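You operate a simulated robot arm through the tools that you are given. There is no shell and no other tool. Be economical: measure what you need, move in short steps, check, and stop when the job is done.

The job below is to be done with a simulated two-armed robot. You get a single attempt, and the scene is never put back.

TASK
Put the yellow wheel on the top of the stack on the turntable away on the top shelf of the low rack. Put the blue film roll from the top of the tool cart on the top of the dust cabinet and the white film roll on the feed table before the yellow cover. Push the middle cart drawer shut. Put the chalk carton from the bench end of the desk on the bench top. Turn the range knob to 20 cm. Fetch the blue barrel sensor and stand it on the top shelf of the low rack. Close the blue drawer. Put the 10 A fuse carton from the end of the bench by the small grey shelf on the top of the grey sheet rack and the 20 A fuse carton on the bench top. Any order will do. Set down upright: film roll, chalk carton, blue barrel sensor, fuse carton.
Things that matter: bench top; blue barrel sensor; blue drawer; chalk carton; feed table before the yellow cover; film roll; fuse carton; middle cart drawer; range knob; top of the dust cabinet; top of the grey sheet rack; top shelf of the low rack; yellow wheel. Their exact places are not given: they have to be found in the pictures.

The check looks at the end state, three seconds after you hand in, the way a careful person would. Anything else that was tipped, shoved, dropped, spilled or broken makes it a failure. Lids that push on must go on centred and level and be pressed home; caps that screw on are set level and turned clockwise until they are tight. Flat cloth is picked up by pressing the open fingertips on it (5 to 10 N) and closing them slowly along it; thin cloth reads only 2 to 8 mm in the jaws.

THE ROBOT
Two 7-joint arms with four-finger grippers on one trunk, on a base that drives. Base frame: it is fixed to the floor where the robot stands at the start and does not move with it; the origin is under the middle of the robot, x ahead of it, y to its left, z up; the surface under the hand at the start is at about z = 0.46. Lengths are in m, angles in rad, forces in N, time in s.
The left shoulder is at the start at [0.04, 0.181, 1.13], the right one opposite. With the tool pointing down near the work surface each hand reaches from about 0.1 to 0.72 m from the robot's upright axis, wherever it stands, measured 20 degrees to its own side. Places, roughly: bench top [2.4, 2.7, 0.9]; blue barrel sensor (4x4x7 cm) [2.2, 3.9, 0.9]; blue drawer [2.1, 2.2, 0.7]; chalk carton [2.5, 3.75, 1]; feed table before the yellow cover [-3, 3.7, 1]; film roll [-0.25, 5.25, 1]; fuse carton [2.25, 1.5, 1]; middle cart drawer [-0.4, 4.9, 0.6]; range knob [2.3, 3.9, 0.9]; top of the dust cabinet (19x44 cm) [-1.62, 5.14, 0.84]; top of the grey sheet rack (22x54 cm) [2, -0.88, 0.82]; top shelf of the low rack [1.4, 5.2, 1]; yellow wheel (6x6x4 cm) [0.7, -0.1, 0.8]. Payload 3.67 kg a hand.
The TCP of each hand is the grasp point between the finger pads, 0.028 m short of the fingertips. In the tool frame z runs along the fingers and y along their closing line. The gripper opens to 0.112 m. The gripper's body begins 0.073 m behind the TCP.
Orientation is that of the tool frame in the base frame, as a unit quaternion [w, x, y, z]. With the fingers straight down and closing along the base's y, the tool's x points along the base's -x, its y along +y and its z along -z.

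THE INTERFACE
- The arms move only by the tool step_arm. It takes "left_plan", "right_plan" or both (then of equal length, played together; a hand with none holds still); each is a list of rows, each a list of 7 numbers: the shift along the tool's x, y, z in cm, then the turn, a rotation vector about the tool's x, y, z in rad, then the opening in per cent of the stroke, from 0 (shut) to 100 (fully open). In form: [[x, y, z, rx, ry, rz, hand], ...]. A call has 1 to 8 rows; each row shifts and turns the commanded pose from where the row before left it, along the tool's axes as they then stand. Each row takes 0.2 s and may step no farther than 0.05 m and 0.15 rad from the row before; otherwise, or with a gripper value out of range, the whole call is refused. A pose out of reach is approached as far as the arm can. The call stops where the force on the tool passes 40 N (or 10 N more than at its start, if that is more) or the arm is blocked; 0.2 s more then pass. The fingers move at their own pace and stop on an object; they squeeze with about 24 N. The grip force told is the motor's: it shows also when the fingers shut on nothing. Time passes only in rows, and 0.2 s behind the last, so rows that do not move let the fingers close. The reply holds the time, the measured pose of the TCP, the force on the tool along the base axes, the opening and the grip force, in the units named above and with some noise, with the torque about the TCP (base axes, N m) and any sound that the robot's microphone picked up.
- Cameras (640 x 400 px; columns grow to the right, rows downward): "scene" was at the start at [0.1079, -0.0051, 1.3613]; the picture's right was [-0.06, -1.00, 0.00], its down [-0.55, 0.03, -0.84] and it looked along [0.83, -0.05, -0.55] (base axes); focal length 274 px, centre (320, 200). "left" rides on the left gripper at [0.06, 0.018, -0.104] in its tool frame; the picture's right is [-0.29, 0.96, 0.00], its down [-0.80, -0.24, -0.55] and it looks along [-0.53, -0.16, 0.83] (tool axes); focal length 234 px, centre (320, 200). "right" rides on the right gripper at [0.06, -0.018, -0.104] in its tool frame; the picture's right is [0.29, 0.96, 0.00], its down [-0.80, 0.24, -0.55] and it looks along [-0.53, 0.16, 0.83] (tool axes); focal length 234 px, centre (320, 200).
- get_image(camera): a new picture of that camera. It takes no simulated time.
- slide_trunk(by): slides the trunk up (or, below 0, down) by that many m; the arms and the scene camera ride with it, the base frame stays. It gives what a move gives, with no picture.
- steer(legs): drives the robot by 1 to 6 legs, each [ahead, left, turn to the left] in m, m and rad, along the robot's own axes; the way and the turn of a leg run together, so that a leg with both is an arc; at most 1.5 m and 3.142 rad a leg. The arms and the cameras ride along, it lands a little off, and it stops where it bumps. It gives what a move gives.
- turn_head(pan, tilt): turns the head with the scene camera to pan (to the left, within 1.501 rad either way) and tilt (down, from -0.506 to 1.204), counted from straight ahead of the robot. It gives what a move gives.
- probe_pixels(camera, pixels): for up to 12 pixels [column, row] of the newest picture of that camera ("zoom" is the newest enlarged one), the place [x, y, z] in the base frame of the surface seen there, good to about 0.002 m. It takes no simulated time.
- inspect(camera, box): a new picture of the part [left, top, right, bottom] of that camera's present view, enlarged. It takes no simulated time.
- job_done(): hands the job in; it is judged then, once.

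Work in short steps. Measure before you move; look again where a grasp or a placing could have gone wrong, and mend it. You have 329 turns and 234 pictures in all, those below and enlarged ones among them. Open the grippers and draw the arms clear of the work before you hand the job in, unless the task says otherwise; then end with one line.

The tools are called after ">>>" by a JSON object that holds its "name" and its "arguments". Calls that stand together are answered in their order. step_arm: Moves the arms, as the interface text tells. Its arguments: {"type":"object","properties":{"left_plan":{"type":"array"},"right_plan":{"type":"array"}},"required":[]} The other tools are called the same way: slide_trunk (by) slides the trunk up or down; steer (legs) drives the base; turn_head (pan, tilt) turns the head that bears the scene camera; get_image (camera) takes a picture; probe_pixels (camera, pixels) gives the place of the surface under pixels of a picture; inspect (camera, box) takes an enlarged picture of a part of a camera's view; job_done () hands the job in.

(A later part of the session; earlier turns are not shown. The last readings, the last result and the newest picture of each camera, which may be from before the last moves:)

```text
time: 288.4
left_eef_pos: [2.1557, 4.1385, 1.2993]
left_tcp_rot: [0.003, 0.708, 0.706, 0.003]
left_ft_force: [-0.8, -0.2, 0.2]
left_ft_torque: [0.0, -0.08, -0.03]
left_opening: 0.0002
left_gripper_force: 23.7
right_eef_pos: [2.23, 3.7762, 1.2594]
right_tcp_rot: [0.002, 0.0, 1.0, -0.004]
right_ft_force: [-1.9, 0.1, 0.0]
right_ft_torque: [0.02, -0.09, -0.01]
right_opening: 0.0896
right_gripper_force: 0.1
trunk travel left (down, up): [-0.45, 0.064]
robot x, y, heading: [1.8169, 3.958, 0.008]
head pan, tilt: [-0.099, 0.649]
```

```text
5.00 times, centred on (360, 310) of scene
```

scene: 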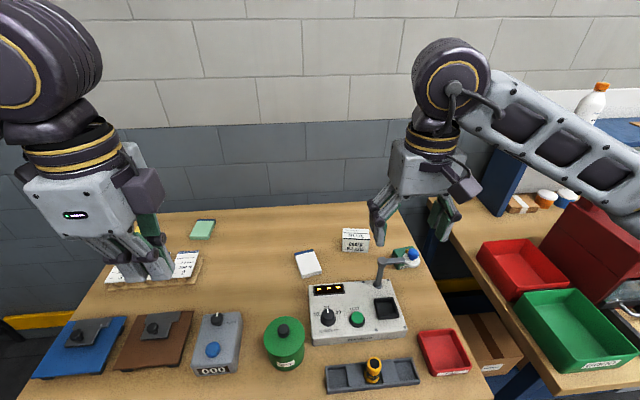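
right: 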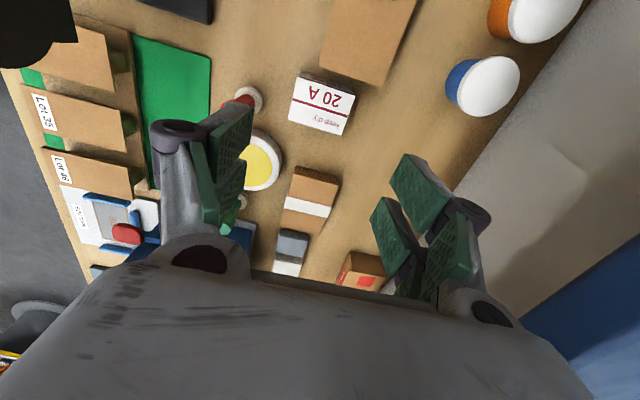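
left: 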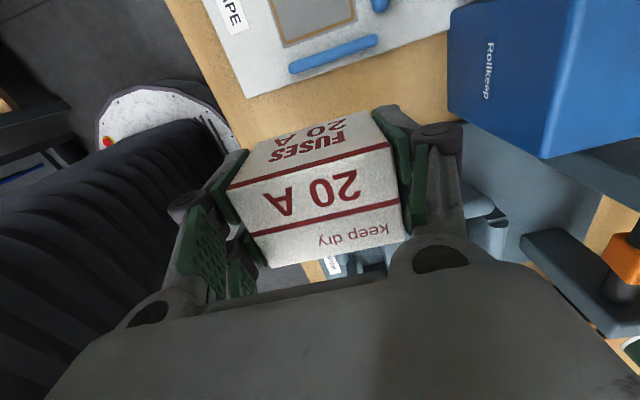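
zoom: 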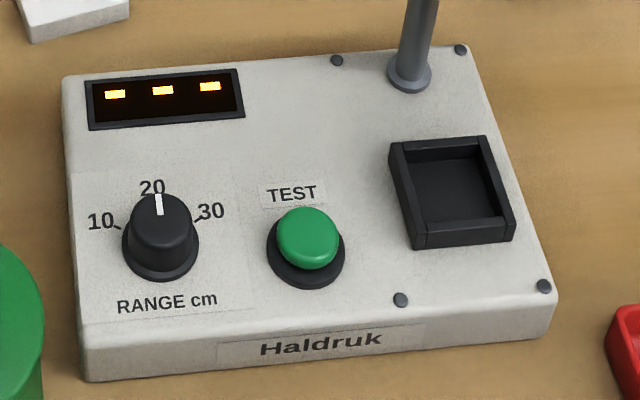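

The knob reads 20. The chalk carton (8.2×4 cm, turned about -0.14 rad) is centred at (2.5375,3.774) with its top at 0.944. I'll move the right hand over it fully open.

>>> {"name": "step_arm", "arguments": {"right_plan": [[-4.4, 0, 0, 0, 0, 0, 100], [-4.4, 0, 0, 0, 0, 0, 100], [-4.4, 0, 0, 0, 0, 0, 100], [-4.4, 0, 0, 0, 0, 0, 100], [-4.4, 0, 0, 0, 0, 0, 100], [-4.4, 0, 0, 0, 0, 0, 100], [-4.35, 0, 0, 0, 0, 0, 100], [0, 0, 4, 0, 0, 0.14, 100]]}}

>>> {"name": "step_arm", "arguments": {"right_plan": [[0, 0, 4.5, 0, 0, 0, 100], [0, 0, 4.5, 0, 0, 0, 100], [0, 0, 4.5, 0, 0, 0, 100], [0, 0, 4.5, 0, 0, 0, 100], [0, 0, 3, 0, 0, 0, 100]]}}

>>> {"name": "get_image", "arguments": {"camera": "right"}}

```text
time: 290.2
left_eef_pos: [2.1633, 4.1363, 1.2962]
left_tcp_rot: [0.0, 0.708, 0.706, 0.002]
left_ft_force: [0.2, -0.5, 0.8]
left_ft_torque: [0.03, -0.01, -0.02]
left_opening: 0.0
left_gripper_force: 24.2
right_eef_pos: [2.5434, 3.773, 1.2176]
right_tcp_rot: [0.001, 0.071, 0.998, -0.003]
right_ft_force: [0.7, -0.1, 1.3]
right_ft_torque: [0.04, -0.01, -0.02]
right_opening: 0.1119
right_gripper_force: 0.0
trunk travel left (down, up): [-0.45, 0.064]
robot x, y, heading: [1.8183, 3.9576, 0.003]
head pan, tilt: [-0.099, 0.649]
```

```text
time: 291.4
left_eef_pos: [2.1633, 4.1363, 1.297]
left_tcp_rot: [0.001, 0.708, 0.706, 0.0]
left_ft_force: [-0.8, -0.2, -0.6]
left_ft_torque: [0.02, -0.01, 0.01]
left_opening: 0.0002
left_gripper_force: 23.7
right_eef_pos: [2.5431, 3.773, 1.0054]
right_tcp_rot: [0.0, 0.07, 0.998, -0.003]
right_ft_force: [-0.2, -0.5, 0.2]
right_ft_torque: [0.03, 0.02, 0.0]
right_opening: 0.1121
right_gripper_force: 0.0
trunk travel left (down, up): [-0.45, 0.064]
robot x, y, heading: [1.8199, 3.9572, 0.003]
head pan, tilt: [-0.099, 0.649]
```

```text
119 pictures are left
```

right: 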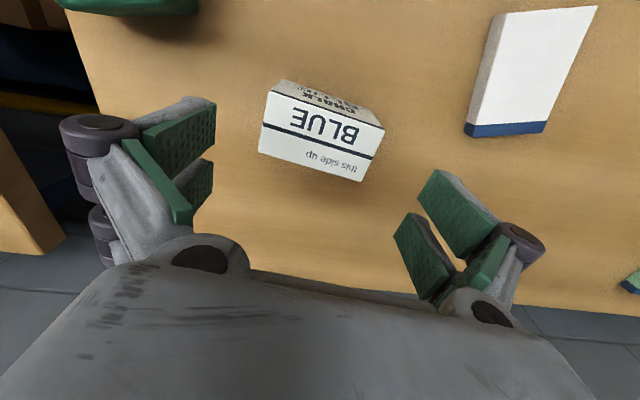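

>>> {"name": "probe_pixels", "arguments": {"camera": "right", "pixels": [[270, 97], [382, 130], [361, 180], [260, 148], [318, 140], [466, 130]]}}

```text
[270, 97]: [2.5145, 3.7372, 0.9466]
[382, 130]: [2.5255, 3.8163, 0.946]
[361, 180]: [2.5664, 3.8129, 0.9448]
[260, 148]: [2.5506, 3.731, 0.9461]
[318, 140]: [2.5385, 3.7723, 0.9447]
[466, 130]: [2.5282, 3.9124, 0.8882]
```

Small trim (4 mm back, +0.02 rad), then I'll lower to z≈0.918, grip and lift.

>>> {"name": "step_arm", "arguments": {"right_plan": [[0.4, 0.1, 2, 0, 0, 0.02, 100], [0, 0, 3.5, 0, 0, 0, 100], [0, 0, 3.2, 0, 0, 0, 100], [0, 0, 0, 0, 0, 0, 75], [0, 0, 0, 0, 0, 0, 40], [0, 0, 0, 0, 0, 0, 0], [0, 0, 0, 0, 0, 0, 0]]}}

>>> {"name": "step_arm", "arguments": {"right_plan": [[0, 0, -3, 0, 0, 0, 0], [0, 0, -4.5, 0, 0, 0, 0], [0, 0, -4.5, 0, 0, 0, 0], [0, 0, -4.5, 0, 0, 0, 0], [0, 0, -4.5, 0, 0, 0, 0], [0, 0, -4.5, 0, 0, 0, 0], [0, 0, -4.5, 0, 0, 0, 0], [0, 0, -4.5, 0, 0, 0, 0]]}}

>>> {"name": "get_image", "arguments": {"camera": "right"}}

```text
time: 293.0
left_eef_pos: [2.1635, 4.1373, 1.2963]
left_tcp_rot: [0.001, 0.708, 0.706, 0.001]
left_ft_force: [-0.2, 0.2, -0.6]
left_ft_torque: [0.0, -0.04, -0.02]
left_opening: 0.0
left_gripper_force: 24.1
right_eef_pos: [2.5396, 3.7756, 0.9195]
right_tcp_rot: [0.001, 0.08, 0.997, -0.003]
right_ft_force: [-0.4, -0.6, 0.2]
right_ft_torque: [0.02, 0.01, 0.02]
right_opening: 0.0847
right_gripper_force: 23.9
trunk travel left (down, up): [-0.45, 0.064]
robot x, y, heading: [1.82, 3.9585, 0.005]
head pan, tilt: [-0.099, 0.649]
```

```text
time: 294.8
left_eef_pos: [2.1626, 4.1385, 1.2967]
left_tcp_rot: [0.001, 0.709, 0.706, 0.002]
left_ft_force: [0.6, 0.5, -0.4]
left_ft_torque: [-0.01, 0.04, 0.01]
left_opening: 0.0
left_gripper_force: 23.9
right_eef_pos: [2.5407, 3.7778, 1.2657]
right_tcp_rot: [0.0, 0.08, 0.997, -0.004]
right_ft_force: [0.3, -0.3, -1.9]
right_ft_torque: [-0.02, -0.03, 0.02]
right_opening: 0.0849
right_gripper_force: 24.1
trunk travel left (down, up): [-0.45, 0.064]
robot x, y, heading: [1.8188, 3.957, 0.008]
head pan, tilt: [-0.099, 0.649]
```

```text
118 pictures are left
```

right: 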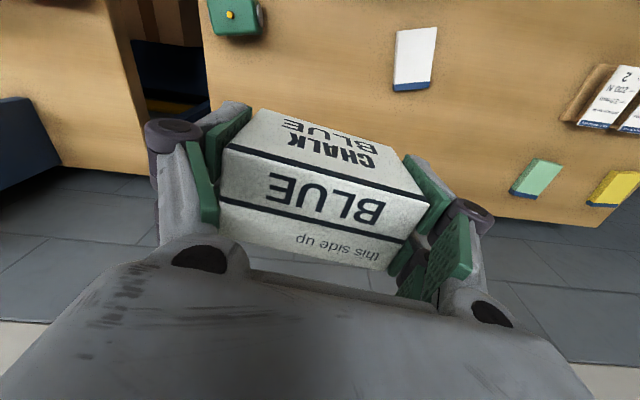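

Held. I'll retract, then turn the hand to 90° yaw.

>>> {"name": "step_arm", "arguments": {"right_plan": [[4.4, -0.7, 0, 0, 0, 0, 0], [4.4, -0.7, 0, 0, 0, 0, 0], [4.4, -0.7, 0, 0, 0, 0, 0], [4.4, -0.7, 0, 0, 0, 0, 0], [4.4, -0.7, 0, 0, 0, 0, 0], [4.4, -0.7, 0, 0, 0, 0, 0], [4.4, -0.7, 0, 0, 0, 0, 0], [4.4, -0.7, 0, 0, 0, 0, 0]]}}

>>> {"name": "step_arm", "arguments": {"right_plan": [[0, 0, 0, 0, 0, 0.145, 0], [0, 0, 0, 0, 0, 0.145, 0], [0, 0, 0, 0, 0, 0.145, 0], [0, 0, 0, 0, 0, 0.145, 0], [0, 0, 0, 0, 0, 0.145, 0], [0, 0, 0, 0, 0, 0.145, 0], [0, 0, 0, 0, 0, 0.145, 0], [0, 0, 0, 0, 0, 0.145, 0]]}}

>>> {"name": "step_arm", "arguments": {"right_plan": [[0, 0, 0, 0, 0, 0.145, 0], [0, 0, 0, 0, 0, 0.105, 0], [0, 0, 0, 0, 0, 0, 0]]}}

>>> {"name": "steer", "arguments": {"legs": [[-0.3, 0, 0], [0, -1.01, 0], [0.28, 0, 0]]}}

>>> {"name": "get_image", "arguments": {"camera": "scene"}}

```text
time: 296.6
left_eef_pos: [2.1611, 4.138, 1.2971]
left_tcp_rot: [0.002, 0.709, 0.706, 0.0]
left_ft_force: [-0.7, -0.3, 0.4]
left_ft_torque: [0.01, -0.02, 0.02]
left_opening: 0.0001
left_gripper_force: 24.6
right_eef_pos: [2.1826, 3.7781, 1.2658]
right_tcp_rot: [0.001, 0.08, 0.997, -0.003]
right_ft_force: [-1.2, -0.2, -2.3]
right_ft_torque: [0.03, -0.02, 0.01]
right_opening: 0.0848
right_gripper_force: 24.3
trunk travel left (down, up): [-0.45, 0.064]
robot x, y, heading: [1.8197, 3.9581, 0.005]
head pan, tilt: [-0.099, 0.649]
```

```text
time: 298.4
left_eef_pos: [2.1634, 4.1385, 1.2969]
left_tcp_rot: [0.001, 0.709, 0.705, 0.001]
left_ft_force: [0.5, 0.2, 0.7]
left_ft_torque: [-0.01, -0.03, 0.02]
left_opening: 0.0001
left_gripper_force: 23.8
right_eef_pos: [2.184, 3.7776, 1.2649]
right_tcp_rot: [0.001, 0.615, 0.788, -0.002]
right_ft_force: [0.6, -0.3, -1.2]
right_ft_torque: [-0.01, 0.0, -0.01]
right_opening: 0.0849
right_gripper_force: 23.7
trunk travel left (down, up): [-0.45, 0.064]
robot x, y, heading: [1.8214, 3.9546, 0.006]
head pan, tilt: [-0.099, 0.649]
```

```text
time: 299.2
left_eef_pos: [2.1631, 4.1373, 1.2966]
left_tcp_rot: [0.001, 0.708, 0.706, 0.0]
left_ft_force: [-0.3, 0.4, -0.5]
left_ft_torque: [-0.01, -0.01, 0.0]
left_opening: 0.0003
left_gripper_force: 23.5
right_eef_pos: [2.1844, 3.7796, 1.2668]
right_tcp_rot: [0.002, 0.708, 0.706, -0.002]
right_ft_force: [-0.3, -0.8, -2.1]
right_ft_torque: [0.01, 0.0, -0.02]
right_opening: 0.0847
right_gripper_force: 24.5
trunk travel left (down, up): [-0.45, 0.064]
robot x, y, heading: [1.8187, 3.9557, 0.004]
head pan, tilt: [-0.099, 0.649]
```

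```text
time: 307.8
left_eef_pos: [2.1448, 3.1406, 1.2964]
left_tcp_rot: [0.001, 0.71, 0.704, 0.001]
left_ft_force: [-1.0, -0.4, -0.1]
left_ft_torque: [0.02, -0.02, -0.02]
left_opening: 0.0
left_gripper_force: 23.9
right_eef_pos: [2.1646, 2.7814, 1.265]
right_tcp_rot: [0.003, 0.709, 0.705, -0.002]
right_ft_force: [-0.2, 0.0, -1.1]
right_ft_torque: [0.0, -0.03, 0.02]
right_opening: 0.0847
right_gripper_force: 23.7
trunk travel left (down, up): [-0.45, 0.064]
robot x, y, heading: [1.8017, 2.9593, -0.001]
head pan, tilt: [-0.099, 0.649]
```

```text
117 pictures are left
```

scene: 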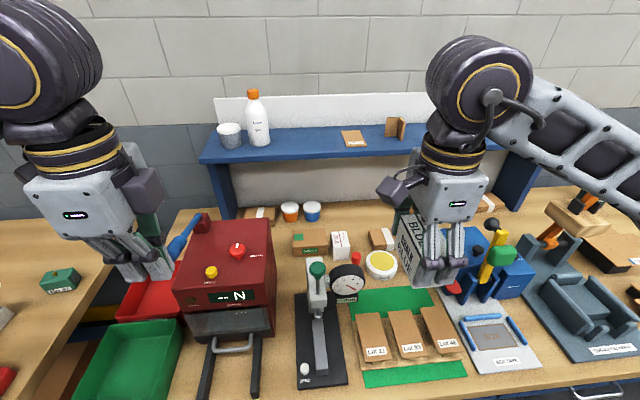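

I'll extend to (2.522,2.764) at height, then look at the gap from above.

>>> {"name": "step_arm", "arguments": {"right_plan": [[-0.2, 4.47, 0, 0, 0, 0, 0], [-0.2, 4.47, 0, 0, 0, 0, 0], [-0.2, 4.47, 0, 0, 0, 0, 0], [-0.2, 4.47, 0, 0, 0, 0, 0], [-0.2, 4.47, 0, 0, 0, 0, 0], [-0.2, 4.47, 0, 0, 0, 0, 0], [-0.2, 4.47, 0, 0, 0, 0, 0], [-0.2, 4.47, 0, 0, 0, 0, 0]]}}

>>> {"name": "get_image", "arguments": {"camera": "scene"}}

>>> {"name": "inspect", "arguments": {"camera": "scene", "box": [280, 190, 440, 310]}}

```text
time: 309.6
left_eef_pos: [2.1495, 3.1407, 1.2963]
left_tcp_rot: [0.001, 0.71, 0.704, 0.0]
left_ft_force: [0.1, -0.1, -0.4]
left_ft_torque: [0.01, 0.03, 0.0]
left_opening: 0.0
left_gripper_force: 24.2
right_eef_pos: [2.5265, 2.7644, 1.267]
right_tcp_rot: [0.002, 0.708, 0.706, -0.004]
right_ft_force: [-0.3, 0.2, -1.1]
right_ft_torque: [-0.03, 0.01, -0.05]
right_opening: 0.0846
right_gripper_force: 23.9
trunk travel left (down, up): [-0.45, 0.064]
robot x, y, heading: [1.8049, 2.9615, -0.001]
head pan, tilt: [-0.099, 0.649]
```

```text
116 pictures are left
```

scene: 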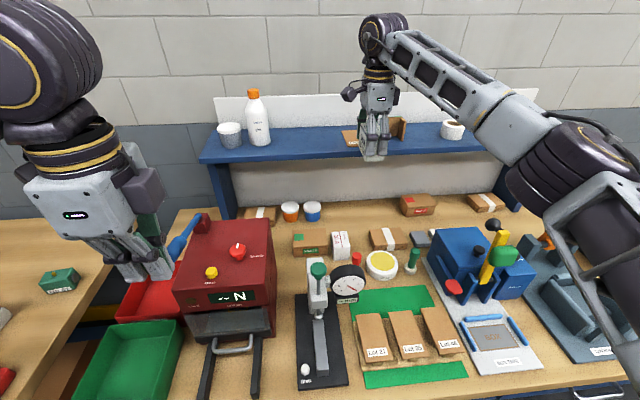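

```text
3.33 times, centred on (360, 250) of scene
```

zoom: 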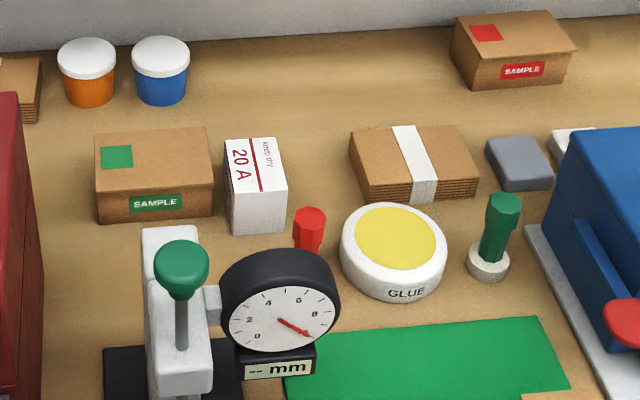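

>>> {"name": "probe_pixels", "arguments": {"camera": "zoom", "pixels": [[292, 228], [300, 175], [362, 205], [348, 150], [345, 240], [372, 205], [320, 190], [310, 212]]}}

```text
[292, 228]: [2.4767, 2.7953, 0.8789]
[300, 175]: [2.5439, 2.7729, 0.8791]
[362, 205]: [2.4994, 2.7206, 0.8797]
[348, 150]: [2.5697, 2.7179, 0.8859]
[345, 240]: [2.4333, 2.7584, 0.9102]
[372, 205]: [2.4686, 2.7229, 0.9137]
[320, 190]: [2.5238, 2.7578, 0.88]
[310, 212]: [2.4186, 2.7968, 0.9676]
```

The gap is y 2.72–2.797. I'll step back 8 mm in x to clear the shelf while lowering 24 cm.

>>> {"name": "step_arm", "arguments": {"right_plan": [[-0.1, -0.8, 3, 0, 0, 0, 0], [0, 0, 4, 0, 0, 0, 0], [0, 0, 4, 0, 0, 0, 0], [0, 0, 4, 0, 0, 0, 0], [0, 0, 4, 0, 0, 0, 0], [0, 0, 4, 0, 0, 0, 0], [0, 0, 3, 0, 0, 0, 0]]}}

>>> {"name": "get_image", "arguments": {"camera": "right"}}

>>> {"name": "inspect", "arguments": {"camera": "scene", "box": [260, 80, 580, 320]}}

```text
time: 311.2
left_eef_pos: [2.1485, 3.1391, 1.2969]
left_tcp_rot: [0.0, 0.71, 0.704, 0.001]
left_ft_force: [-0.9, -0.1, 1.0]
left_ft_torque: [0.03, 0.01, -0.01]
left_opening: 0.0001
left_gripper_force: 24.1
right_eef_pos: [2.5185, 2.7599, 1.0043]
right_tcp_rot: [0.002, 0.709, 0.705, -0.002]
right_ft_force: [0.2, -0.4, -1.0]
right_ft_torque: [0.04, 0.02, -0.03]
right_opening: 0.085
right_gripper_force: 24.0
trunk travel left (down, up): [-0.45, 0.064]
robot x, y, heading: [1.8045, 2.9624, -0.003]
head pan, tilt: [-0.099, 0.649]
```

```text
114 pictures are left
```

right: 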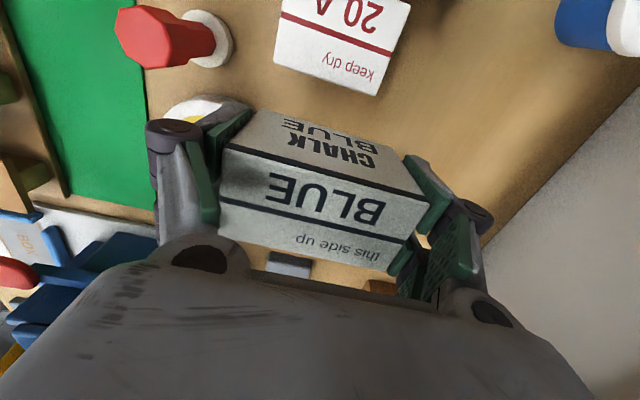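

```text
1.67 times, centred on (420, 200) of scene
```

zoom: 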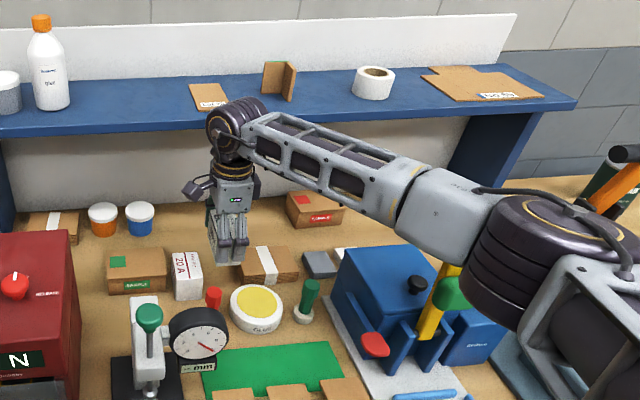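

Everything is clear. I'll go down to just above the surface and creep.

>>> {"name": "step_arm", "arguments": {"right_plan": [[0.2, 0.3, 3, 0, 0, 0, 0], [0, 0, 3, 0, 0, 0, 0], [0, 0, 1.8, 0, 0, 0, 0], [0, 0, 0.3, 0, 0, 0, 0]]}}

>>> {"name": "step_arm", "arguments": {"right_plan": [[0, 0, 0.2, 0, 0, 0, 0], [0, 0, 0.2, 0, 0, 0, 0]]}}

>>> {"name": "get_image", "arguments": {"camera": "right"}}

```text
time: 312.2
left_eef_pos: [2.1484, 3.1413, 1.2958]
left_tcp_rot: [0.0, 0.71, 0.704, 0.001]
left_ft_force: [0.2, 0.4, -0.2]
left_ft_torque: [0.01, 0.0, 0.02]
left_opening: 0.0
left_gripper_force: 23.7
right_eef_pos: [2.5204, 2.766, 0.924]
right_tcp_rot: [0.001, 0.708, 0.706, -0.001]
right_ft_force: [6.2, 7.2, 5.7]
right_ft_torque: [-0.05, 0.23, -0.25]
right_opening: 0.0846
right_gripper_force: 24.2
trunk travel left (down, up): [-0.45, 0.064]
robot x, y, heading: [1.8061, 2.9639, 0.003]
head pan, tilt: [-0.099, 0.649]
```

```text
time: 312.8
left_eef_pos: [2.1487, 3.1427, 1.2954]
left_tcp_rot: [0.001, 0.711, 0.703, -0.001]
left_ft_force: [0.6, 0.0, -0.9]
left_ft_torque: [-0.04, 0.01, 0.02]
left_opening: 0.0
left_gripper_force: 24.3
right_eef_pos: [2.5196, 2.7648, 0.9212]
right_tcp_rot: [0.002, 0.708, 0.706, -0.001]
right_ft_force: [9.9, 12.9, 10.1]
right_ft_torque: [-0.05, 0.46, -0.49]
right_opening: 0.0849
right_gripper_force: 24.2
trunk travel left (down, up): [-0.45, 0.064]
robot x, y, heading: [1.8029, 2.9584, -0.004]
head pan, tilt: [-0.099, 0.649]
```

```text
112 pictures are left
```

right: 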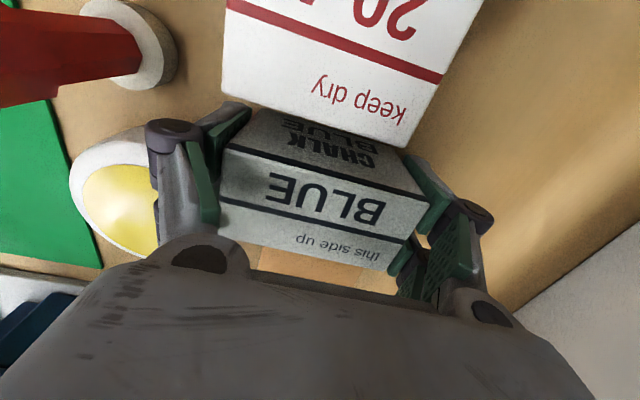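

The force (10,13 N toward +x,+y) shows that the front finger is pressing on the glue pot's edge. I'll rise 2 cm, shift +x 9 mm and +y 3 mm, then look.

>>> {"name": "step_arm", "arguments": {"right_plan": [[0, 0, -2.5, 0, 0, 0, 0], [0.3, 0.9, 0, 0, 0, 0, 0], [0, 0, 0, 0, 0, 0, 0]]}}

>>> {"name": "get_image", "arguments": {"camera": "right"}}

>>> {"name": "inspect", "arguments": {"camera": "scene", "box": [300, 180, 440, 290]}}

```text
time: 313.6
left_eef_pos: [2.1495, 3.1409, 1.2956]
left_tcp_rot: [0.0, 0.71, 0.704, 0.0]
left_ft_force: [0.6, 0.3, -0.2]
left_ft_torque: [-0.03, 0.01, 0.0]
left_opening: 0.0001
left_gripper_force: 24.1
right_eef_pos: [2.5298, 2.763, 0.9438]
right_tcp_rot: [0.002, 0.709, 0.705, -0.004]
right_ft_force: [1.5, 0.7, -2.1]
right_ft_torque: [0.01, 0.02, -0.01]
right_opening: 0.0848
right_gripper_force: 23.7
trunk travel left (down, up): [-0.45, 0.064]
robot x, y, heading: [1.8043, 2.9603, -0.001]
head pan, tilt: [-0.099, 0.649]
```

```text
111 pictures are left
```

right: 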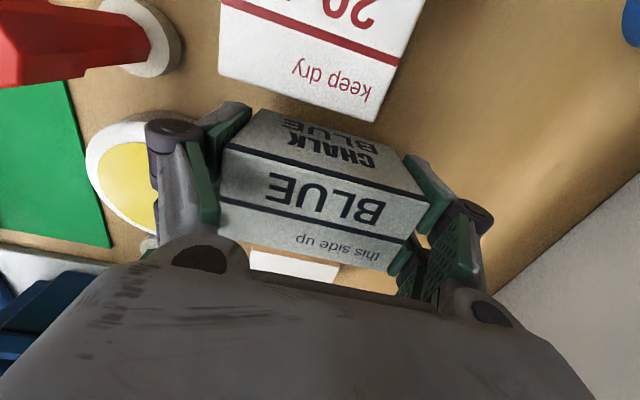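

```text
3.64 times, centred on (370, 235) of scene
```

zoom: 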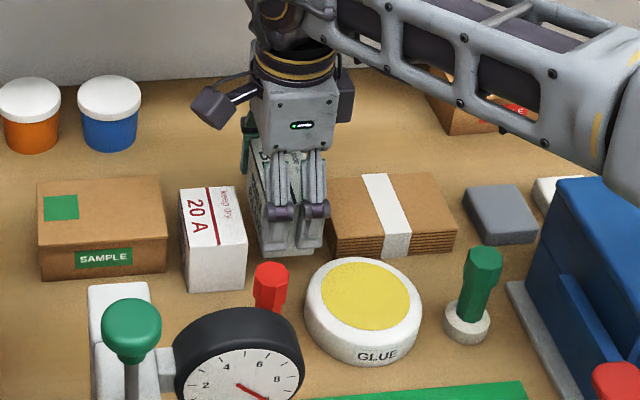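

I'll check whether the glue pot moved, and probe the neighbours before going down again.

>>> {"name": "probe_pixels", "arguments": {"camera": "zoom", "pixels": [[310, 300], [365, 262], [418, 310], [360, 345], [243, 285], [333, 245], [328, 195], [250, 265], [300, 250]]}}

```text
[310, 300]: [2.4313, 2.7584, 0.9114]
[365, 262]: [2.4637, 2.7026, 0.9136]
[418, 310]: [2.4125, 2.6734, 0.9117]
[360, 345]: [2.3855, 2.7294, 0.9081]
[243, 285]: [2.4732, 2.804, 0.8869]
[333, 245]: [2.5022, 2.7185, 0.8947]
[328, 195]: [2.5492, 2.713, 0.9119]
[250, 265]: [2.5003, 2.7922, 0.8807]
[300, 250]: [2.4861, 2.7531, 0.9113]
```

The glue pot has not moved. I'll add 3 mm in +y and go down slowly with force checks.

>>> {"name": "step_arm", "arguments": {"right_plan": [[0.3, 0, 1, 0, 0, 0, 0], [0, 0, 0.7, 0, 0, 0, 0], [0, 0, 0.3, 0, 0, 0, 0]]}}

```text
time: 314.4
left_eef_pos: [2.1466, 3.1397, 1.2974]
left_tcp_rot: [0.001, 0.71, 0.704, 0.002]
left_ft_force: [0.1, 0.0, 0.3]
left_ft_torque: [0.02, -0.03, 0.02]
left_opening: 0.0
left_gripper_force: 24.1
right_eef_pos: [2.5287, 2.7678, 0.9261]
right_tcp_rot: [0.002, 0.708, 0.706, -0.002]
right_ft_force: [-0.4, -0.8, -1.8]
right_ft_torque: [0.01, -0.02, 0.03]
right_opening: 0.0849
right_gripper_force: 23.8
trunk travel left (down, up): [-0.45, 0.064]
robot x, y, heading: [1.8052, 2.9594, -0.004]
head pan, tilt: [-0.099, 0.649]
```

No side force now. I'll creep the last few millimetres.

>>> {"name": "step_arm", "arguments": {"right_plan": [[0, 0, 0.3, 0, 0, 0, 0], [0, 0, 0.2, 0, 0, 0, 0]]}}

>>> {"name": "step_arm", "arguments": {"right_plan": [[0, 0, 0.15, 0, 0, 0, 0]]}}

```text
time: 315.0
left_eef_pos: [2.1478, 3.1401, 1.2958]
left_tcp_rot: [0.0, 0.71, 0.704, 0.001]
left_ft_force: [-0.5, -0.9, -0.4]
left_ft_torque: [-0.01, -0.01, -0.01]
left_opening: 0.0
left_gripper_force: 24.6
right_eef_pos: [2.5288, 2.768, 0.9193]
right_tcp_rot: [0.002, 0.709, 0.705, -0.003]
right_ft_force: [-0.8, -0.3, -0.1]
right_ft_torque: [0.01, 0.07, 0.03]
right_opening: 0.085
right_gripper_force: 23.7
trunk travel left (down, up): [-0.45, 0.064]
robot x, y, heading: [1.8019, 2.9605, -0.0]
head pan, tilt: [-0.099, 0.649]
```

```text
time: 315.4
left_eef_pos: [2.1462, 3.1402, 1.2967]
left_tcp_rot: [0.002, 0.71, 0.704, 0.002]
left_ft_force: [0.6, -0.1, -0.8]
left_ft_torque: [-0.02, 0.01, -0.04]
left_opening: 0.0001
left_gripper_force: 23.6
right_eef_pos: [2.5279, 2.7669, 0.9203]
right_tcp_rot: [0.003, 0.709, 0.705, -0.001]
right_ft_force: [-0.3, -2.0, 7.2]
right_ft_torque: [0.13, 0.42, 0.08]
right_opening: 0.0848
right_gripper_force: 24.0
trunk travel left (down, up): [-0.45, 0.064]
robot x, y, heading: [1.8032, 2.9605, -0.002]
head pan, tilt: [-0.099, 0.649]
```

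Contact on the bench (7 N up). I'll open slightly (84 %) and rise straight.

>>> {"name": "step_arm", "arguments": {"right_plan": [[0, 0, 0, 0, 0, 0, 82], [0, 0, 0, 0, 0, 0, 84], [0, 0, -1, 0, 0, 0, 84], [0, 0, -3, 0, 0, 0, 84], [0, -0.6, -4, 0, 0, 0, 84], [0, -0.6, -4, 0, 0, 0, 84], [0, 0, -4.5, 0, 0, 0, 84], [0, 0, -4.5, 0, 0, 0, 84]]}}

>>> {"name": "get_image", "arguments": {"camera": "right"}}

>>> {"name": "step_arm", "arguments": {"right_plan": [[0, 0, -4.5, 0, 0, 0, 84], [0, 0, -4.5, 0, 0, 0, 84], [0, 0, -4, 0, 0, 0, 84], [0.2, -4.5, 0, 0, 0, 0, 50], [0.2, -4.5, 0, 0, 0, 0, 0], [0.2, -4.5, 0, 0, 0, 0, 0], [0.2, -4.5, 0, 0, 0, 0, 0], [0.2, -4.5, 0, 0, 0, 0, 0]]}}

>>> {"name": "get_image", "arguments": {"camera": "scene"}}

>>> {"name": "inspect", "arguments": {"camera": "scene", "box": [260, 180, 480, 320]}}

```text
time: 317.2
left_eef_pos: [2.147, 3.1394, 1.2963]
left_tcp_rot: [0.002, 0.71, 0.704, 0.001]
left_ft_force: [-1.1, 0.5, -0.2]
left_ft_torque: [0.0, -0.02, -0.03]
left_opening: 0.0
left_gripper_force: 24.1
right_eef_pos: [2.5151, 2.7697, 1.1297]
right_tcp_rot: [0.002, 0.709, 0.705, -0.002]
right_ft_force: [-0.7, 0.2, -0.4]
right_ft_torque: [0.0, 0.0, 0.02]
right_opening: 0.0943
right_gripper_force: 0.0
trunk travel left (down, up): [-0.45, 0.064]
robot x, y, heading: [1.8057, 2.9603, 0.002]
head pan, tilt: [-0.099, 0.649]
```

```text
109 pictures are left
```

right: 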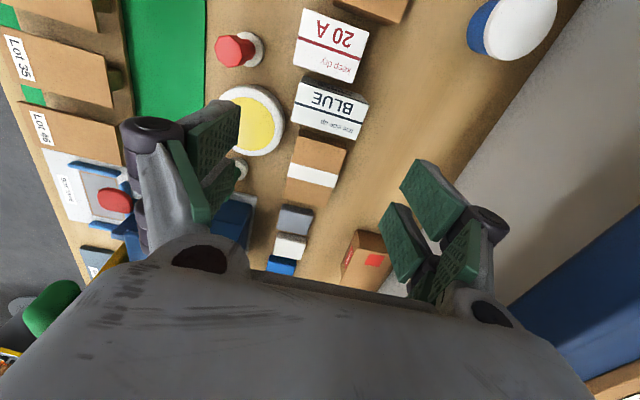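

```text
time: 319.0
left_eef_pos: [2.1453, 3.14, 1.2973]
left_tcp_rot: [0.001, 0.711, 0.703, 0.001]
left_ft_force: [-0.4, 0.1, 0.7]
left_ft_torque: [0.0, -0.01, -0.02]
left_opening: 0.0002
left_gripper_force: 24.4
right_eef_pos: [2.2896, 2.7805, 1.2605]
right_tcp_rot: [0.002, 0.708, 0.706, -0.002]
right_ft_force: [-0.3, 0.5, -0.2]
right_ft_torque: [-0.01, -0.02, 0.01]
right_opening: 0.0
right_gripper_force: 24.0
trunk travel left (down, up): [-0.45, 0.064]
robot x, y, heading: [1.8053, 2.9614, -0.005]
head pan, tilt: [-0.099, 0.649]
```

```text
108 pictures are left
```

scene: 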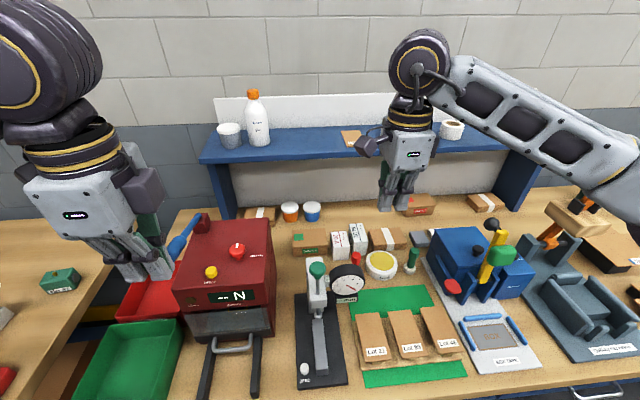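

```text
2.86 times, centred on (370, 250) of scene
```

zoom: 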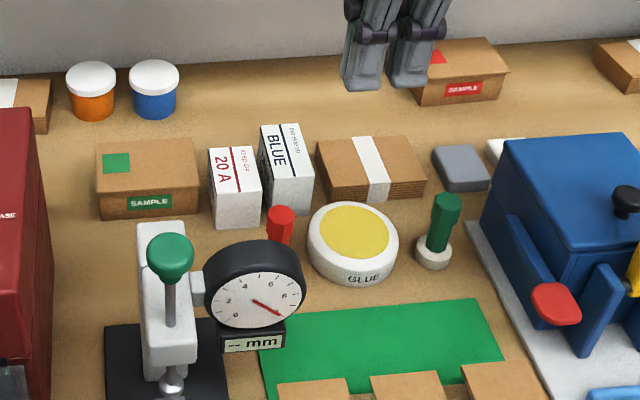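

Both cartons stand upright on the bench top and nothing around them was disturbed. Now the tool cart: I'll retract the right hand, drive up the corridor and turn to face +y.

>>> {"name": "step_arm", "arguments": {"right_plan": [[-0.3, -4.6, 0, 0, 0, -0.14, 0], [0, -3, 0, 0, 0, -0.145, 0], [0, 0, 0, 0, 0, -0.145, 0], [0, 0, 0, 0, 0, -0.145, 0], [0, 0, 0, 0, 0, -0.145, 0], [0, 0, 0, 0, 0, -0.145, 0], [0, 0, 0, 0, 0, -0.145, 0], [0, 0, 0, 0, 0, -0.145, 0]], "left_plan": [[0, 0, 0, 0, 0, -0.145, 0], [0, 0, 0, 0, 0, -0.145, 0], [0, 0, 0, 0, 0, -0.145, 0], [0, 0, 0, 0, 0, -0.145, 0], [0, 0, 0, 0, 0, -0.145, 0], [0, 0, 0, 0, 0, -0.145, 0], [0, 0, 0, 0, 0, -0.145, 0], [0, 0, 0, 0, 0, -0.145, 0]]}}

>>> {"name": "step_arm", "arguments": {"right_plan": [[0, 0, 0, 0, 0, -0.145, 0], [0, 0, 0, 0, 0, -0.145, 0], [0, 0, 0, 0, 0, -0.125, 0]], "left_plan": [[0, 0, 0, 0, 0, -0.145, 0], [0, 0, 0, 0, 0, -0.145, 0], [0, 0, 0, 0, 0, -0.125, 0]]}}

>>> {"name": "steer", "arguments": {"legs": [[-0.3, 0, 0], [0, 1.4, 0], [0, 0, 1.571]]}}

>>> {"name": "turn_head", "arguments": {"pan": 1.0, "tilt": 0.45}}

>>> {"name": "get_image", "arguments": {"camera": "scene"}}

```text
time: 320.8
left_eef_pos: [2.148, 3.1403, 1.2953]
left_tcp_rot: [0.001, 0.207, 0.978, 0.001]
left_ft_force: [-0.9, 0.6, 0.1]
left_ft_torque: [0.02, 0.02, 0.02]
left_opening: 0.0
left_gripper_force: 24.3
right_eef_pos: [2.216, 2.7738, 1.2584]
right_tcp_rot: [0.001, 0.207, 0.978, -0.002]
right_ft_force: [-0.6, 0.4, -0.4]
right_ft_torque: [0.01, 0.0, 0.03]
right_opening: 0.0
right_gripper_force: 23.7
trunk travel left (down, up): [-0.45, 0.064]
robot x, y, heading: [1.8017, 2.9623, 0.002]
head pan, tilt: [-0.099, 0.649]
```

```text
time: 321.6
left_eef_pos: [2.1486, 3.1393, 1.2959]
left_tcp_rot: [0.001, 0.001, 1.0, 0.0]
left_ft_force: [0.1, -0.9, -0.3]
left_ft_torque: [0.0, -0.04, -0.01]
left_opening: 0.0002
left_gripper_force: 24.8
right_eef_pos: [2.2163, 2.7749, 1.2587]
right_tcp_rot: [0.0, 0.001, 1.0, -0.004]
right_ft_force: [0.1, -0.3, -0.8]
right_ft_torque: [-0.01, 0.02, 0.01]
right_opening: 0.0001
right_gripper_force: 24.1
trunk travel left (down, up): [-0.45, 0.064]
robot x, y, heading: [1.8018, 2.9618, -0.002]
head pan, tilt: [-0.099, 0.649]
```

```text
time: 334.7
left_eef_pos: [1.3192, 4.7045, 1.2967]
left_tcp_rot: [0.0, 0.708, -0.706, 0.0]
left_ft_force: [-0.3, 0.2, 0.2]
left_ft_torque: [-0.02, 0.0, -0.01]
left_opening: 0.0001
left_gripper_force: 23.6
right_eef_pos: [1.6822, 4.7755, 1.2598]
right_tcp_rot: [-0.003, 0.708, -0.706, 0.002]
right_ft_force: [-0.2, -0.3, 0.0]
right_ft_torque: [-0.02, 0.0, 0.02]
right_opening: 0.0
right_gripper_force: 24.2
trunk travel left (down, up): [-0.45, 0.064]
robot x, y, heading: [1.4989, 4.3642, 1.575]
head pan, tilt: [-0.099, 0.649]
```

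```text
time: 336.1
left_eef_pos: [1.3187, 4.706, 1.2963]
left_tcp_rot: [0.0, 0.707, -0.707, -0.001]
left_ft_force: [0.6, 0.3, -0.3]
left_ft_torque: [0.01, 0.01, -0.01]
left_opening: 0.0
left_gripper_force: 24.3
right_eef_pos: [1.6836, 4.7762, 1.2591]
right_tcp_rot: [-0.003, 0.707, -0.707, 0.003]
right_ft_force: [0.5, 0.0, -0.2]
right_ft_torque: [0.02, 0.0, -0.01]
right_opening: 0.0
right_gripper_force: 24.6
trunk travel left (down, up): [-0.45, 0.064]
robot x, y, heading: [1.4962, 4.3624, 1.579]
head pan, tilt: [1.0, 0.45]
```

```text
106 pictures are left
```

scene: 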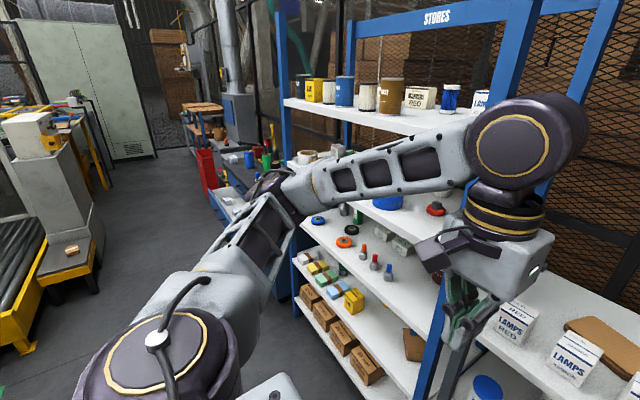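

I'll probe the aisle ahead on my left: the tool cart, the yellow conveyor parts and the stores rack.

>>> {"name": "probe_pixels", "arguments": {"camera": "scene", "pixels": [[75, 300], [30, 345], [130, 250], [225, 215], [215, 185], [240, 175], [265, 155], [205, 150], [290, 285], [200, 105], [245, 130], [100, 180]]}}

>>> {"name": "inspect", "arguments": {"camera": "scene", "box": [170, 80, 310, 220]}}

```text
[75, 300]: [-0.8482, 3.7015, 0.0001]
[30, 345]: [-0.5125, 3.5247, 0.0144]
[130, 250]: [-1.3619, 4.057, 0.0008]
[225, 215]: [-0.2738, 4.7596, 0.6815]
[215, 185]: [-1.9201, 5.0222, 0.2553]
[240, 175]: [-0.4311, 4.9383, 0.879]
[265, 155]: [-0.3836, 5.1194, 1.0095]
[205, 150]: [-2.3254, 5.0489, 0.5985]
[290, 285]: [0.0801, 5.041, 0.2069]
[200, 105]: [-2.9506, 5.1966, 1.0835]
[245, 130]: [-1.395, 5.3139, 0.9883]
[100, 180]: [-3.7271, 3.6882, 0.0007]
```

```text
2.86 times, centred on (240, 150) of scene
```

zoom: 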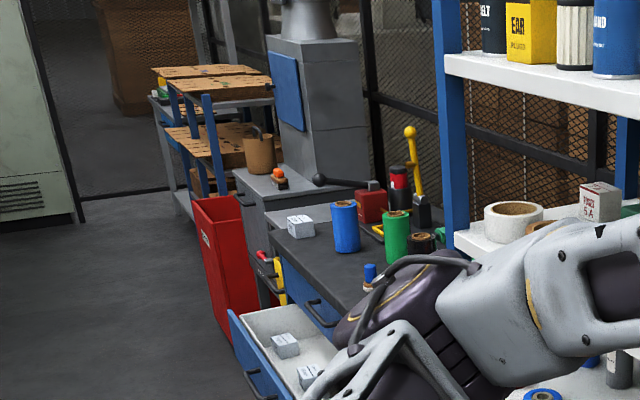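

The aisle between y≈3.7 and 4.75 is free. I'll move back 0.15 m and strafe left 1.45 m toward the tool cart.

>>> {"name": "steer", "arguments": {"legs": [[-0.15, 0, 0], [0, 1.45, 0]]}}

>>> {"name": "turn_head", "arguments": {"pan": 0.35, "tilt": 0.6}}

>>> {"name": "get_image", "arguments": {"camera": "scene"}}

```text
time: 344.5
left_eef_pos: [-0.1394, 4.5508, 1.2962]
left_tcp_rot: [-0.001, 0.708, -0.706, -0.001]
left_ft_force: [-0.3, 0.8, -0.5]
left_ft_torque: [0.0, 0.01, 0.01]
left_opening: 0.0
left_gripper_force: 24.5
right_eef_pos: [0.2266, 4.6201, 1.2586]
right_tcp_rot: [-0.002, 0.708, -0.706, 0.002]
right_ft_force: [0.5, -0.7, 0.3]
right_ft_torque: [0.04, -0.01, -0.03]
right_opening: 0.0001
right_gripper_force: 23.7
trunk travel left (down, up): [-0.45, 0.064]
robot x, y, heading: [0.0413, 4.2078, 1.577]
head pan, tilt: [1.0, 0.45]
```

```text
time: 345.5
left_eef_pos: [-0.1399, 4.5498, 1.2968]
left_tcp_rot: [-0.001, 0.708, -0.706, -0.001]
left_ft_force: [-0.5, -0.3, -0.2]
left_ft_torque: [-0.03, 0.0, 0.01]
left_opening: 0.0003
left_gripper_force: 24.1
right_eef_pos: [0.2262, 4.6208, 1.2575]
right_tcp_rot: [-0.002, 0.708, -0.707, 0.003]
right_ft_force: [-0.3, -0.6, 0.7]
right_ft_torque: [-0.02, 0.01, -0.02]
right_opening: 0.0
right_gripper_force: 24.1
trunk travel left (down, up): [-0.45, 0.064]
robot x, y, heading: [0.0408, 4.2016, 1.576]
head pan, tilt: [0.351, 0.6]
```

```text
104 pictures are left
```

scene: 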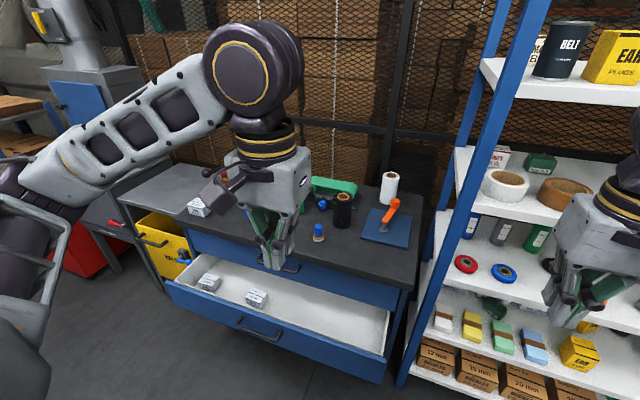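

The cart's open drawer and rolls are visible, but the left arm hides part of the top. I'll strafe 0.25 m left and look straight ahead.

>>> {"name": "steer", "arguments": {"legs": [[0, 0.25, 0]]}}

>>> {"name": "turn_head", "arguments": {"pan": 0.0, "tilt": 0.65}}

>>> {"name": "get_image", "arguments": {"camera": "scene"}}

```text
time: 347.4
left_eef_pos: [-0.3907, 4.5473, 1.2958]
left_tcp_rot: [0.0, 0.707, -0.707, -0.001]
left_ft_force: [0.2, -0.4, 0.1]
left_ft_torque: [-0.01, -0.01, 0.0]
left_opening: 0.0002
left_gripper_force: 24.2
right_eef_pos: [-0.0257, 4.6188, 1.2583]
right_tcp_rot: [-0.003, 0.708, -0.707, 0.002]
right_ft_force: [-0.1, 0.1, 0.0]
right_ft_torque: [-0.01, 0.02, 0.01]
right_opening: 0.0002
right_gripper_force: 24.2
trunk travel left (down, up): [-0.45, 0.064]
robot x, y, heading: [-0.2111, 4.2032, 1.576]
head pan, tilt: [0.351, 0.6]
```

```text
time: 348.2
left_eef_pos: [-0.3931, 4.5487, 1.2965]
left_tcp_rot: [-0.001, 0.707, -0.707, -0.001]
left_ft_force: [0.6, -0.5, 0.6]
left_ft_torque: [0.0, 0.0, -0.03]
left_opening: 0.0
left_gripper_force: 24.0
right_eef_pos: [-0.0296, 4.6191, 1.2605]
right_tcp_rot: [-0.003, 0.708, -0.706, 0.002]
right_ft_force: [-1.2, -0.7, 0.2]
right_ft_torque: [0.05, 0.03, 0.02]
right_opening: 0.0
right_gripper_force: 23.3
trunk travel left (down, up): [-0.45, 0.064]
robot x, y, heading: [-0.2079, 4.2026, 1.573]
head pan, tilt: [0.0, 0.649]
```

```text
103 pictures are left
```

scene: 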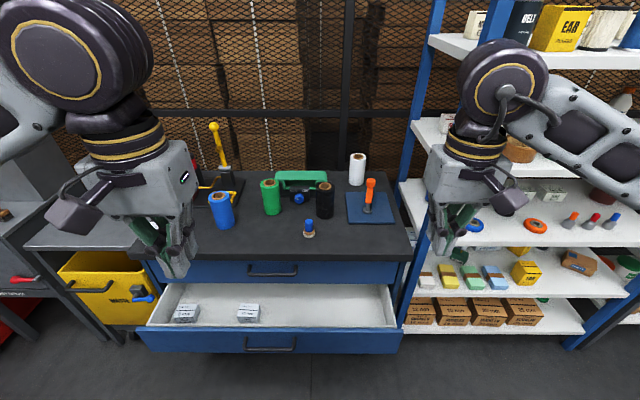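

Blue roll at (222,210), white roll at (357,170), and the open middle drawer below. I'll probe everything.

>>> {"name": "probe_pixels", "arguments": {"camera": "scene", "pixels": [[219, 197], [222, 222], [357, 156], [357, 180], [270, 270], [270, 345], [200, 340], [350, 340], [350, 270], [310, 228], [270, 182], [325, 185]]}}

>>> {"name": "inspect", "arguments": {"camera": "scene", "box": [180, 130, 400, 260]}}

```text
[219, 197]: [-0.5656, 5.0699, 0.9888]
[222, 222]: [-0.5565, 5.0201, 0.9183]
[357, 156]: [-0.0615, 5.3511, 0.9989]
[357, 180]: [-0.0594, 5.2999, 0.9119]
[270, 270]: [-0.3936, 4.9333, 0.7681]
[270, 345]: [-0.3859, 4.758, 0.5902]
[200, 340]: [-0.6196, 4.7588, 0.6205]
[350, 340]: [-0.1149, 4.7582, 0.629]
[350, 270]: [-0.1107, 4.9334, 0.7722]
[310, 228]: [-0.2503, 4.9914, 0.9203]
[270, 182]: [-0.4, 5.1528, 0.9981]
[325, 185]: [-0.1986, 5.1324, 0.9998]
```

```text
2.91 times, centred on (290, 195) of scene
```

zoom: 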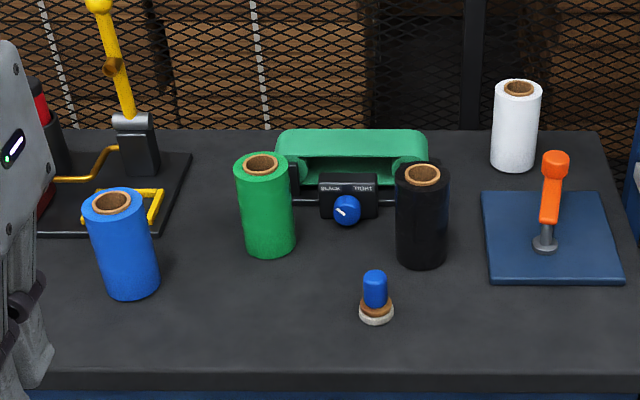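

The drawer must go from y=4.758 to 4.933. I'll drive 0.06 m closer, lower the trunk 0.33 m, then tilt the right hand in front of the drawer.

>>> {"name": "steer", "arguments": {"legs": [[0.06, 0, 0]]}}

>>> {"name": "slide_trunk", "arguments": {"by": -0.33}}

>>> {"name": "step_arm", "arguments": {"right_plan": [[0, 4, 0, 0, -0.14, 0, 0], [0, 4, 0, 0, -0.14, 0, 0], [0, 4, 0, 0, -0.14, 0, 0], [0, 0, 0, 0, -0.14, 0, 0], [0, 0, 0, 0, -0.14, 0, 0]]}}

>>> {"name": "get_image", "arguments": {"camera": "scene"}}

```text
time: 349.2
left_eef_pos: [-0.3932, 4.6017, 1.2983]
left_tcp_rot: [-0.004, 0.708, -0.706, -0.004]
left_ft_force: [0.6, -1.6, 0.6]
left_ft_torque: [0.07, 0.02, 0.01]
left_opening: 0.0002
left_gripper_force: 24.0
right_eef_pos: [-0.0271, 4.6708, 1.2613]
right_tcp_rot: [-0.004, 0.708, -0.707, 0.001]
right_ft_force: [-0.1, -0.5, 0.4]
right_ft_torque: [0.08, -0.01, 0.0]
right_opening: 0.0001
right_gripper_force: 23.7
trunk travel left (down, up): [-0.45, 0.064]
robot x, y, heading: [-0.2114, 4.2598, 1.579]
head pan, tilt: [0.0, 0.649]
```

```text
time: 352.5
left_eef_pos: [-0.3934, 4.6074, 0.9666]
left_tcp_rot: [-0.001, 0.708, -0.707, -0.001]
left_ft_force: [1.1, -0.6, 0.5]
left_ft_torque: [0.02, -0.01, 0.01]
left_opening: 0.0
left_gripper_force: 23.8
right_eef_pos: [-0.027, 4.6773, 0.9293]
right_tcp_rot: [-0.002, 0.707, -0.707, 0.003]
right_ft_force: [0.3, -0.4, -0.5]
right_ft_torque: [0.03, 0.05, -0.03]
right_opening: 0.0
right_gripper_force: 23.6
trunk travel left (down, up): [-0.12, 0.394]
robot x, y, heading: [-0.2113, 4.263, 1.573]
head pan, tilt: [0.0, 0.649]
```

```text
time: 353.7
left_eef_pos: [-0.3932, 4.6057, 0.9657]
left_tcp_rot: [-0.002, 0.708, -0.707, -0.002]
left_ft_force: [0.1, 0.3, 0.4]
left_ft_torque: [0.04, 0.0, 0.02]
left_opening: 0.0
left_gripper_force: 24.4
right_eef_pos: [-0.1483, 4.6771, 0.9284]
right_tcp_rot: [-0.245, 0.665, -0.663, -0.241]
right_ft_force: [0.9, -0.1, 0.3]
right_ft_torque: [0.02, 0.02, -0.01]
right_opening: 0.0
right_gripper_force: 23.8
trunk travel left (down, up): [-0.12, 0.394]
robot x, y, heading: [-0.2095, 4.2641, 1.574]
head pan, tilt: [0.0, 0.649]
```

```text
101 pictures are left
```

scene: 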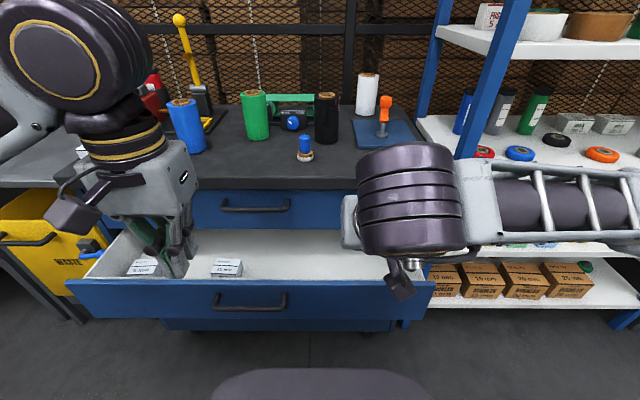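

I'll lower straight down 31 cm in front of the drawer face.

>>> {"name": "step_arm", "arguments": {"right_plan": [[2.9, 0, 3.44, 0, 0, 0, 0], [2.9, 0, 3.44, 0, 0, 0, 0], [2.9, 0, 3.44, 0, 0, 0, 0], [2.9, 0, 3.44, 0, 0, 0, 0], [2.9, 0, 3.44, 0, 0, 0, 0], [2.9, 0, 3.44, 0, 0, 0, 0], [2.9, 0, 3.44, 0, 0, 0, 0]]}}

>>> {"name": "get_image", "arguments": {"camera": "scene"}}

```text
time: 355.3
left_eef_pos: [-0.3937, 4.6065, 0.966]
left_tcp_rot: [-0.001, 0.708, -0.706, -0.001]
left_ft_force: [0.4, 0.6, -0.1]
left_ft_torque: [-0.02, 0.0, 0.03]
left_opening: 0.0001
left_gripper_force: 24.2
right_eef_pos: [-0.1457, 4.6764, 0.6119]
right_tcp_rot: [-0.244, 0.666, -0.663, -0.24]
right_ft_force: [-0.2, 0.9, 0.1]
right_ft_torque: [0.0, -0.03, 0.02]
right_opening: 0.0
right_gripper_force: 24.2
trunk travel left (down, up): [-0.12, 0.394]
robot x, y, heading: [-0.2142, 4.2649, 1.577]
head pan, tilt: [0.0, 0.649]
```

```text
100 pictures are left
```

scene: 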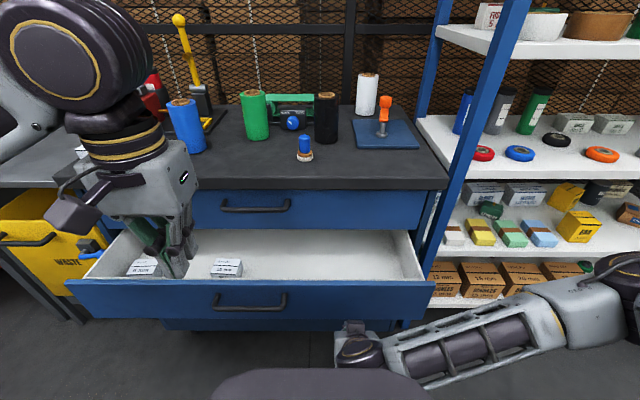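

In position. I'll push forward: first the approach, then 2 cm rows.

>>> {"name": "step_arm", "arguments": {"right_plan": [[-1.9, 0, 1.6, 0, 0, 0, 0], [-1.9, 0, 1.6, 0, 0, 0, 0], [-1.5, 0, 1.3, 0, 0, 0, 0], [-1.5, 0, 1.3, 0, 0, 0, 0], [-1.5, 0, 1.3, 0, 0, 0, 0], [-1.5, 0, 1.3, 0, 0, 0, 0], [-1.5, 0, 1.3, 0, 0, 0, 0]]}}

>>> {"name": "get_image", "arguments": {"camera": "scene"}}

```text
time: 356.9
left_eef_pos: [-0.3944, 4.6074, 0.9656]
left_tcp_rot: [-0.001, 0.708, -0.706, -0.002]
left_ft_force: [0.1, 0.3, -0.5]
left_ft_torque: [-0.05, 0.0, 0.0]
left_opening: 0.0
left_gripper_force: 23.9
right_eef_pos: [-0.1451, 4.8277, 0.6112]
right_tcp_rot: [-0.245, 0.665, -0.663, -0.241]
right_ft_force: [-0.1, 0.4, -0.3]
right_ft_torque: [-0.02, 0.01, -0.01]
right_opening: 0.0001
right_gripper_force: 35.8
trunk travel left (down, up): [-0.12, 0.394]
robot x, y, heading: [-0.2136, 4.2662, 1.583]
head pan, tilt: [0.0, 0.649]
```

```text
99 pictures are left
```

scene: 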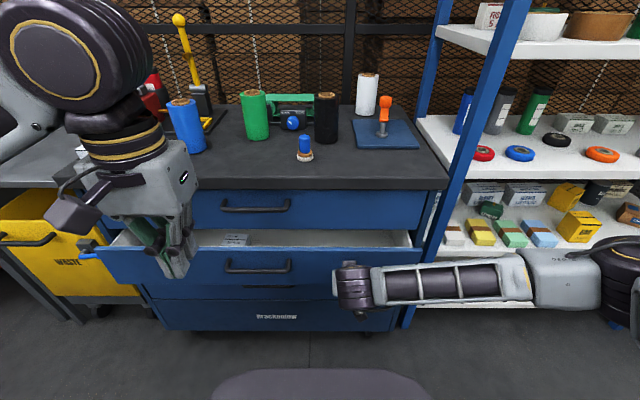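

The drawer moves freely. I'll push the rest, with the last rows small.

>>> {"name": "step_arm", "arguments": {"right_plan": [[-1.5, 0, 1.3, 0, 0, 0, 0], [-1.5, 0, 1.3, 0, 0, 0, 0], [-1.5, 0, 1.3, 0, 0, 0, 0], [-0.75, 0, 0.65, 0, 0, 0, 0], [-0.5, 0, 0.4, 0, 0, 0, 0], [-0.4, 0, 0.35, 0, 0, 0, 0], [-0.4, 0, 0.35, 0, 0, 0, 0], [-0.4, 0, 0.35, 0, 0, 0, 0]]}}

```text
time: 358.2
left_eef_pos: [-0.3927, 4.6061, 0.9663]
left_tcp_rot: [-0.001, 0.707, -0.707, 0.0]
left_ft_force: [0.2, 0.0, 0.0]
left_ft_torque: [0.0, -0.02, -0.01]
left_opening: 0.0003
left_gripper_force: 23.8
right_eef_pos: [-0.1466, 4.8975, 0.6072]
right_tcp_rot: [-0.241, 0.668, -0.663, -0.237]
right_ft_force: [1.0, -14.9, 6.3]
right_ft_torque: [0.21, -0.06, -0.12]
right_opening: 0.0059
right_gripper_force: 35.8
trunk travel left (down, up): [-0.12, 0.394]
robot x, y, heading: [-0.211, 4.2628, 1.57]
head pan, tilt: [0.0, 0.649]
stopped in row 6 (right hand): the force on the tool passed its limit at 47 N (the readings are from after the stop); the commanded pose is now the measured one
```

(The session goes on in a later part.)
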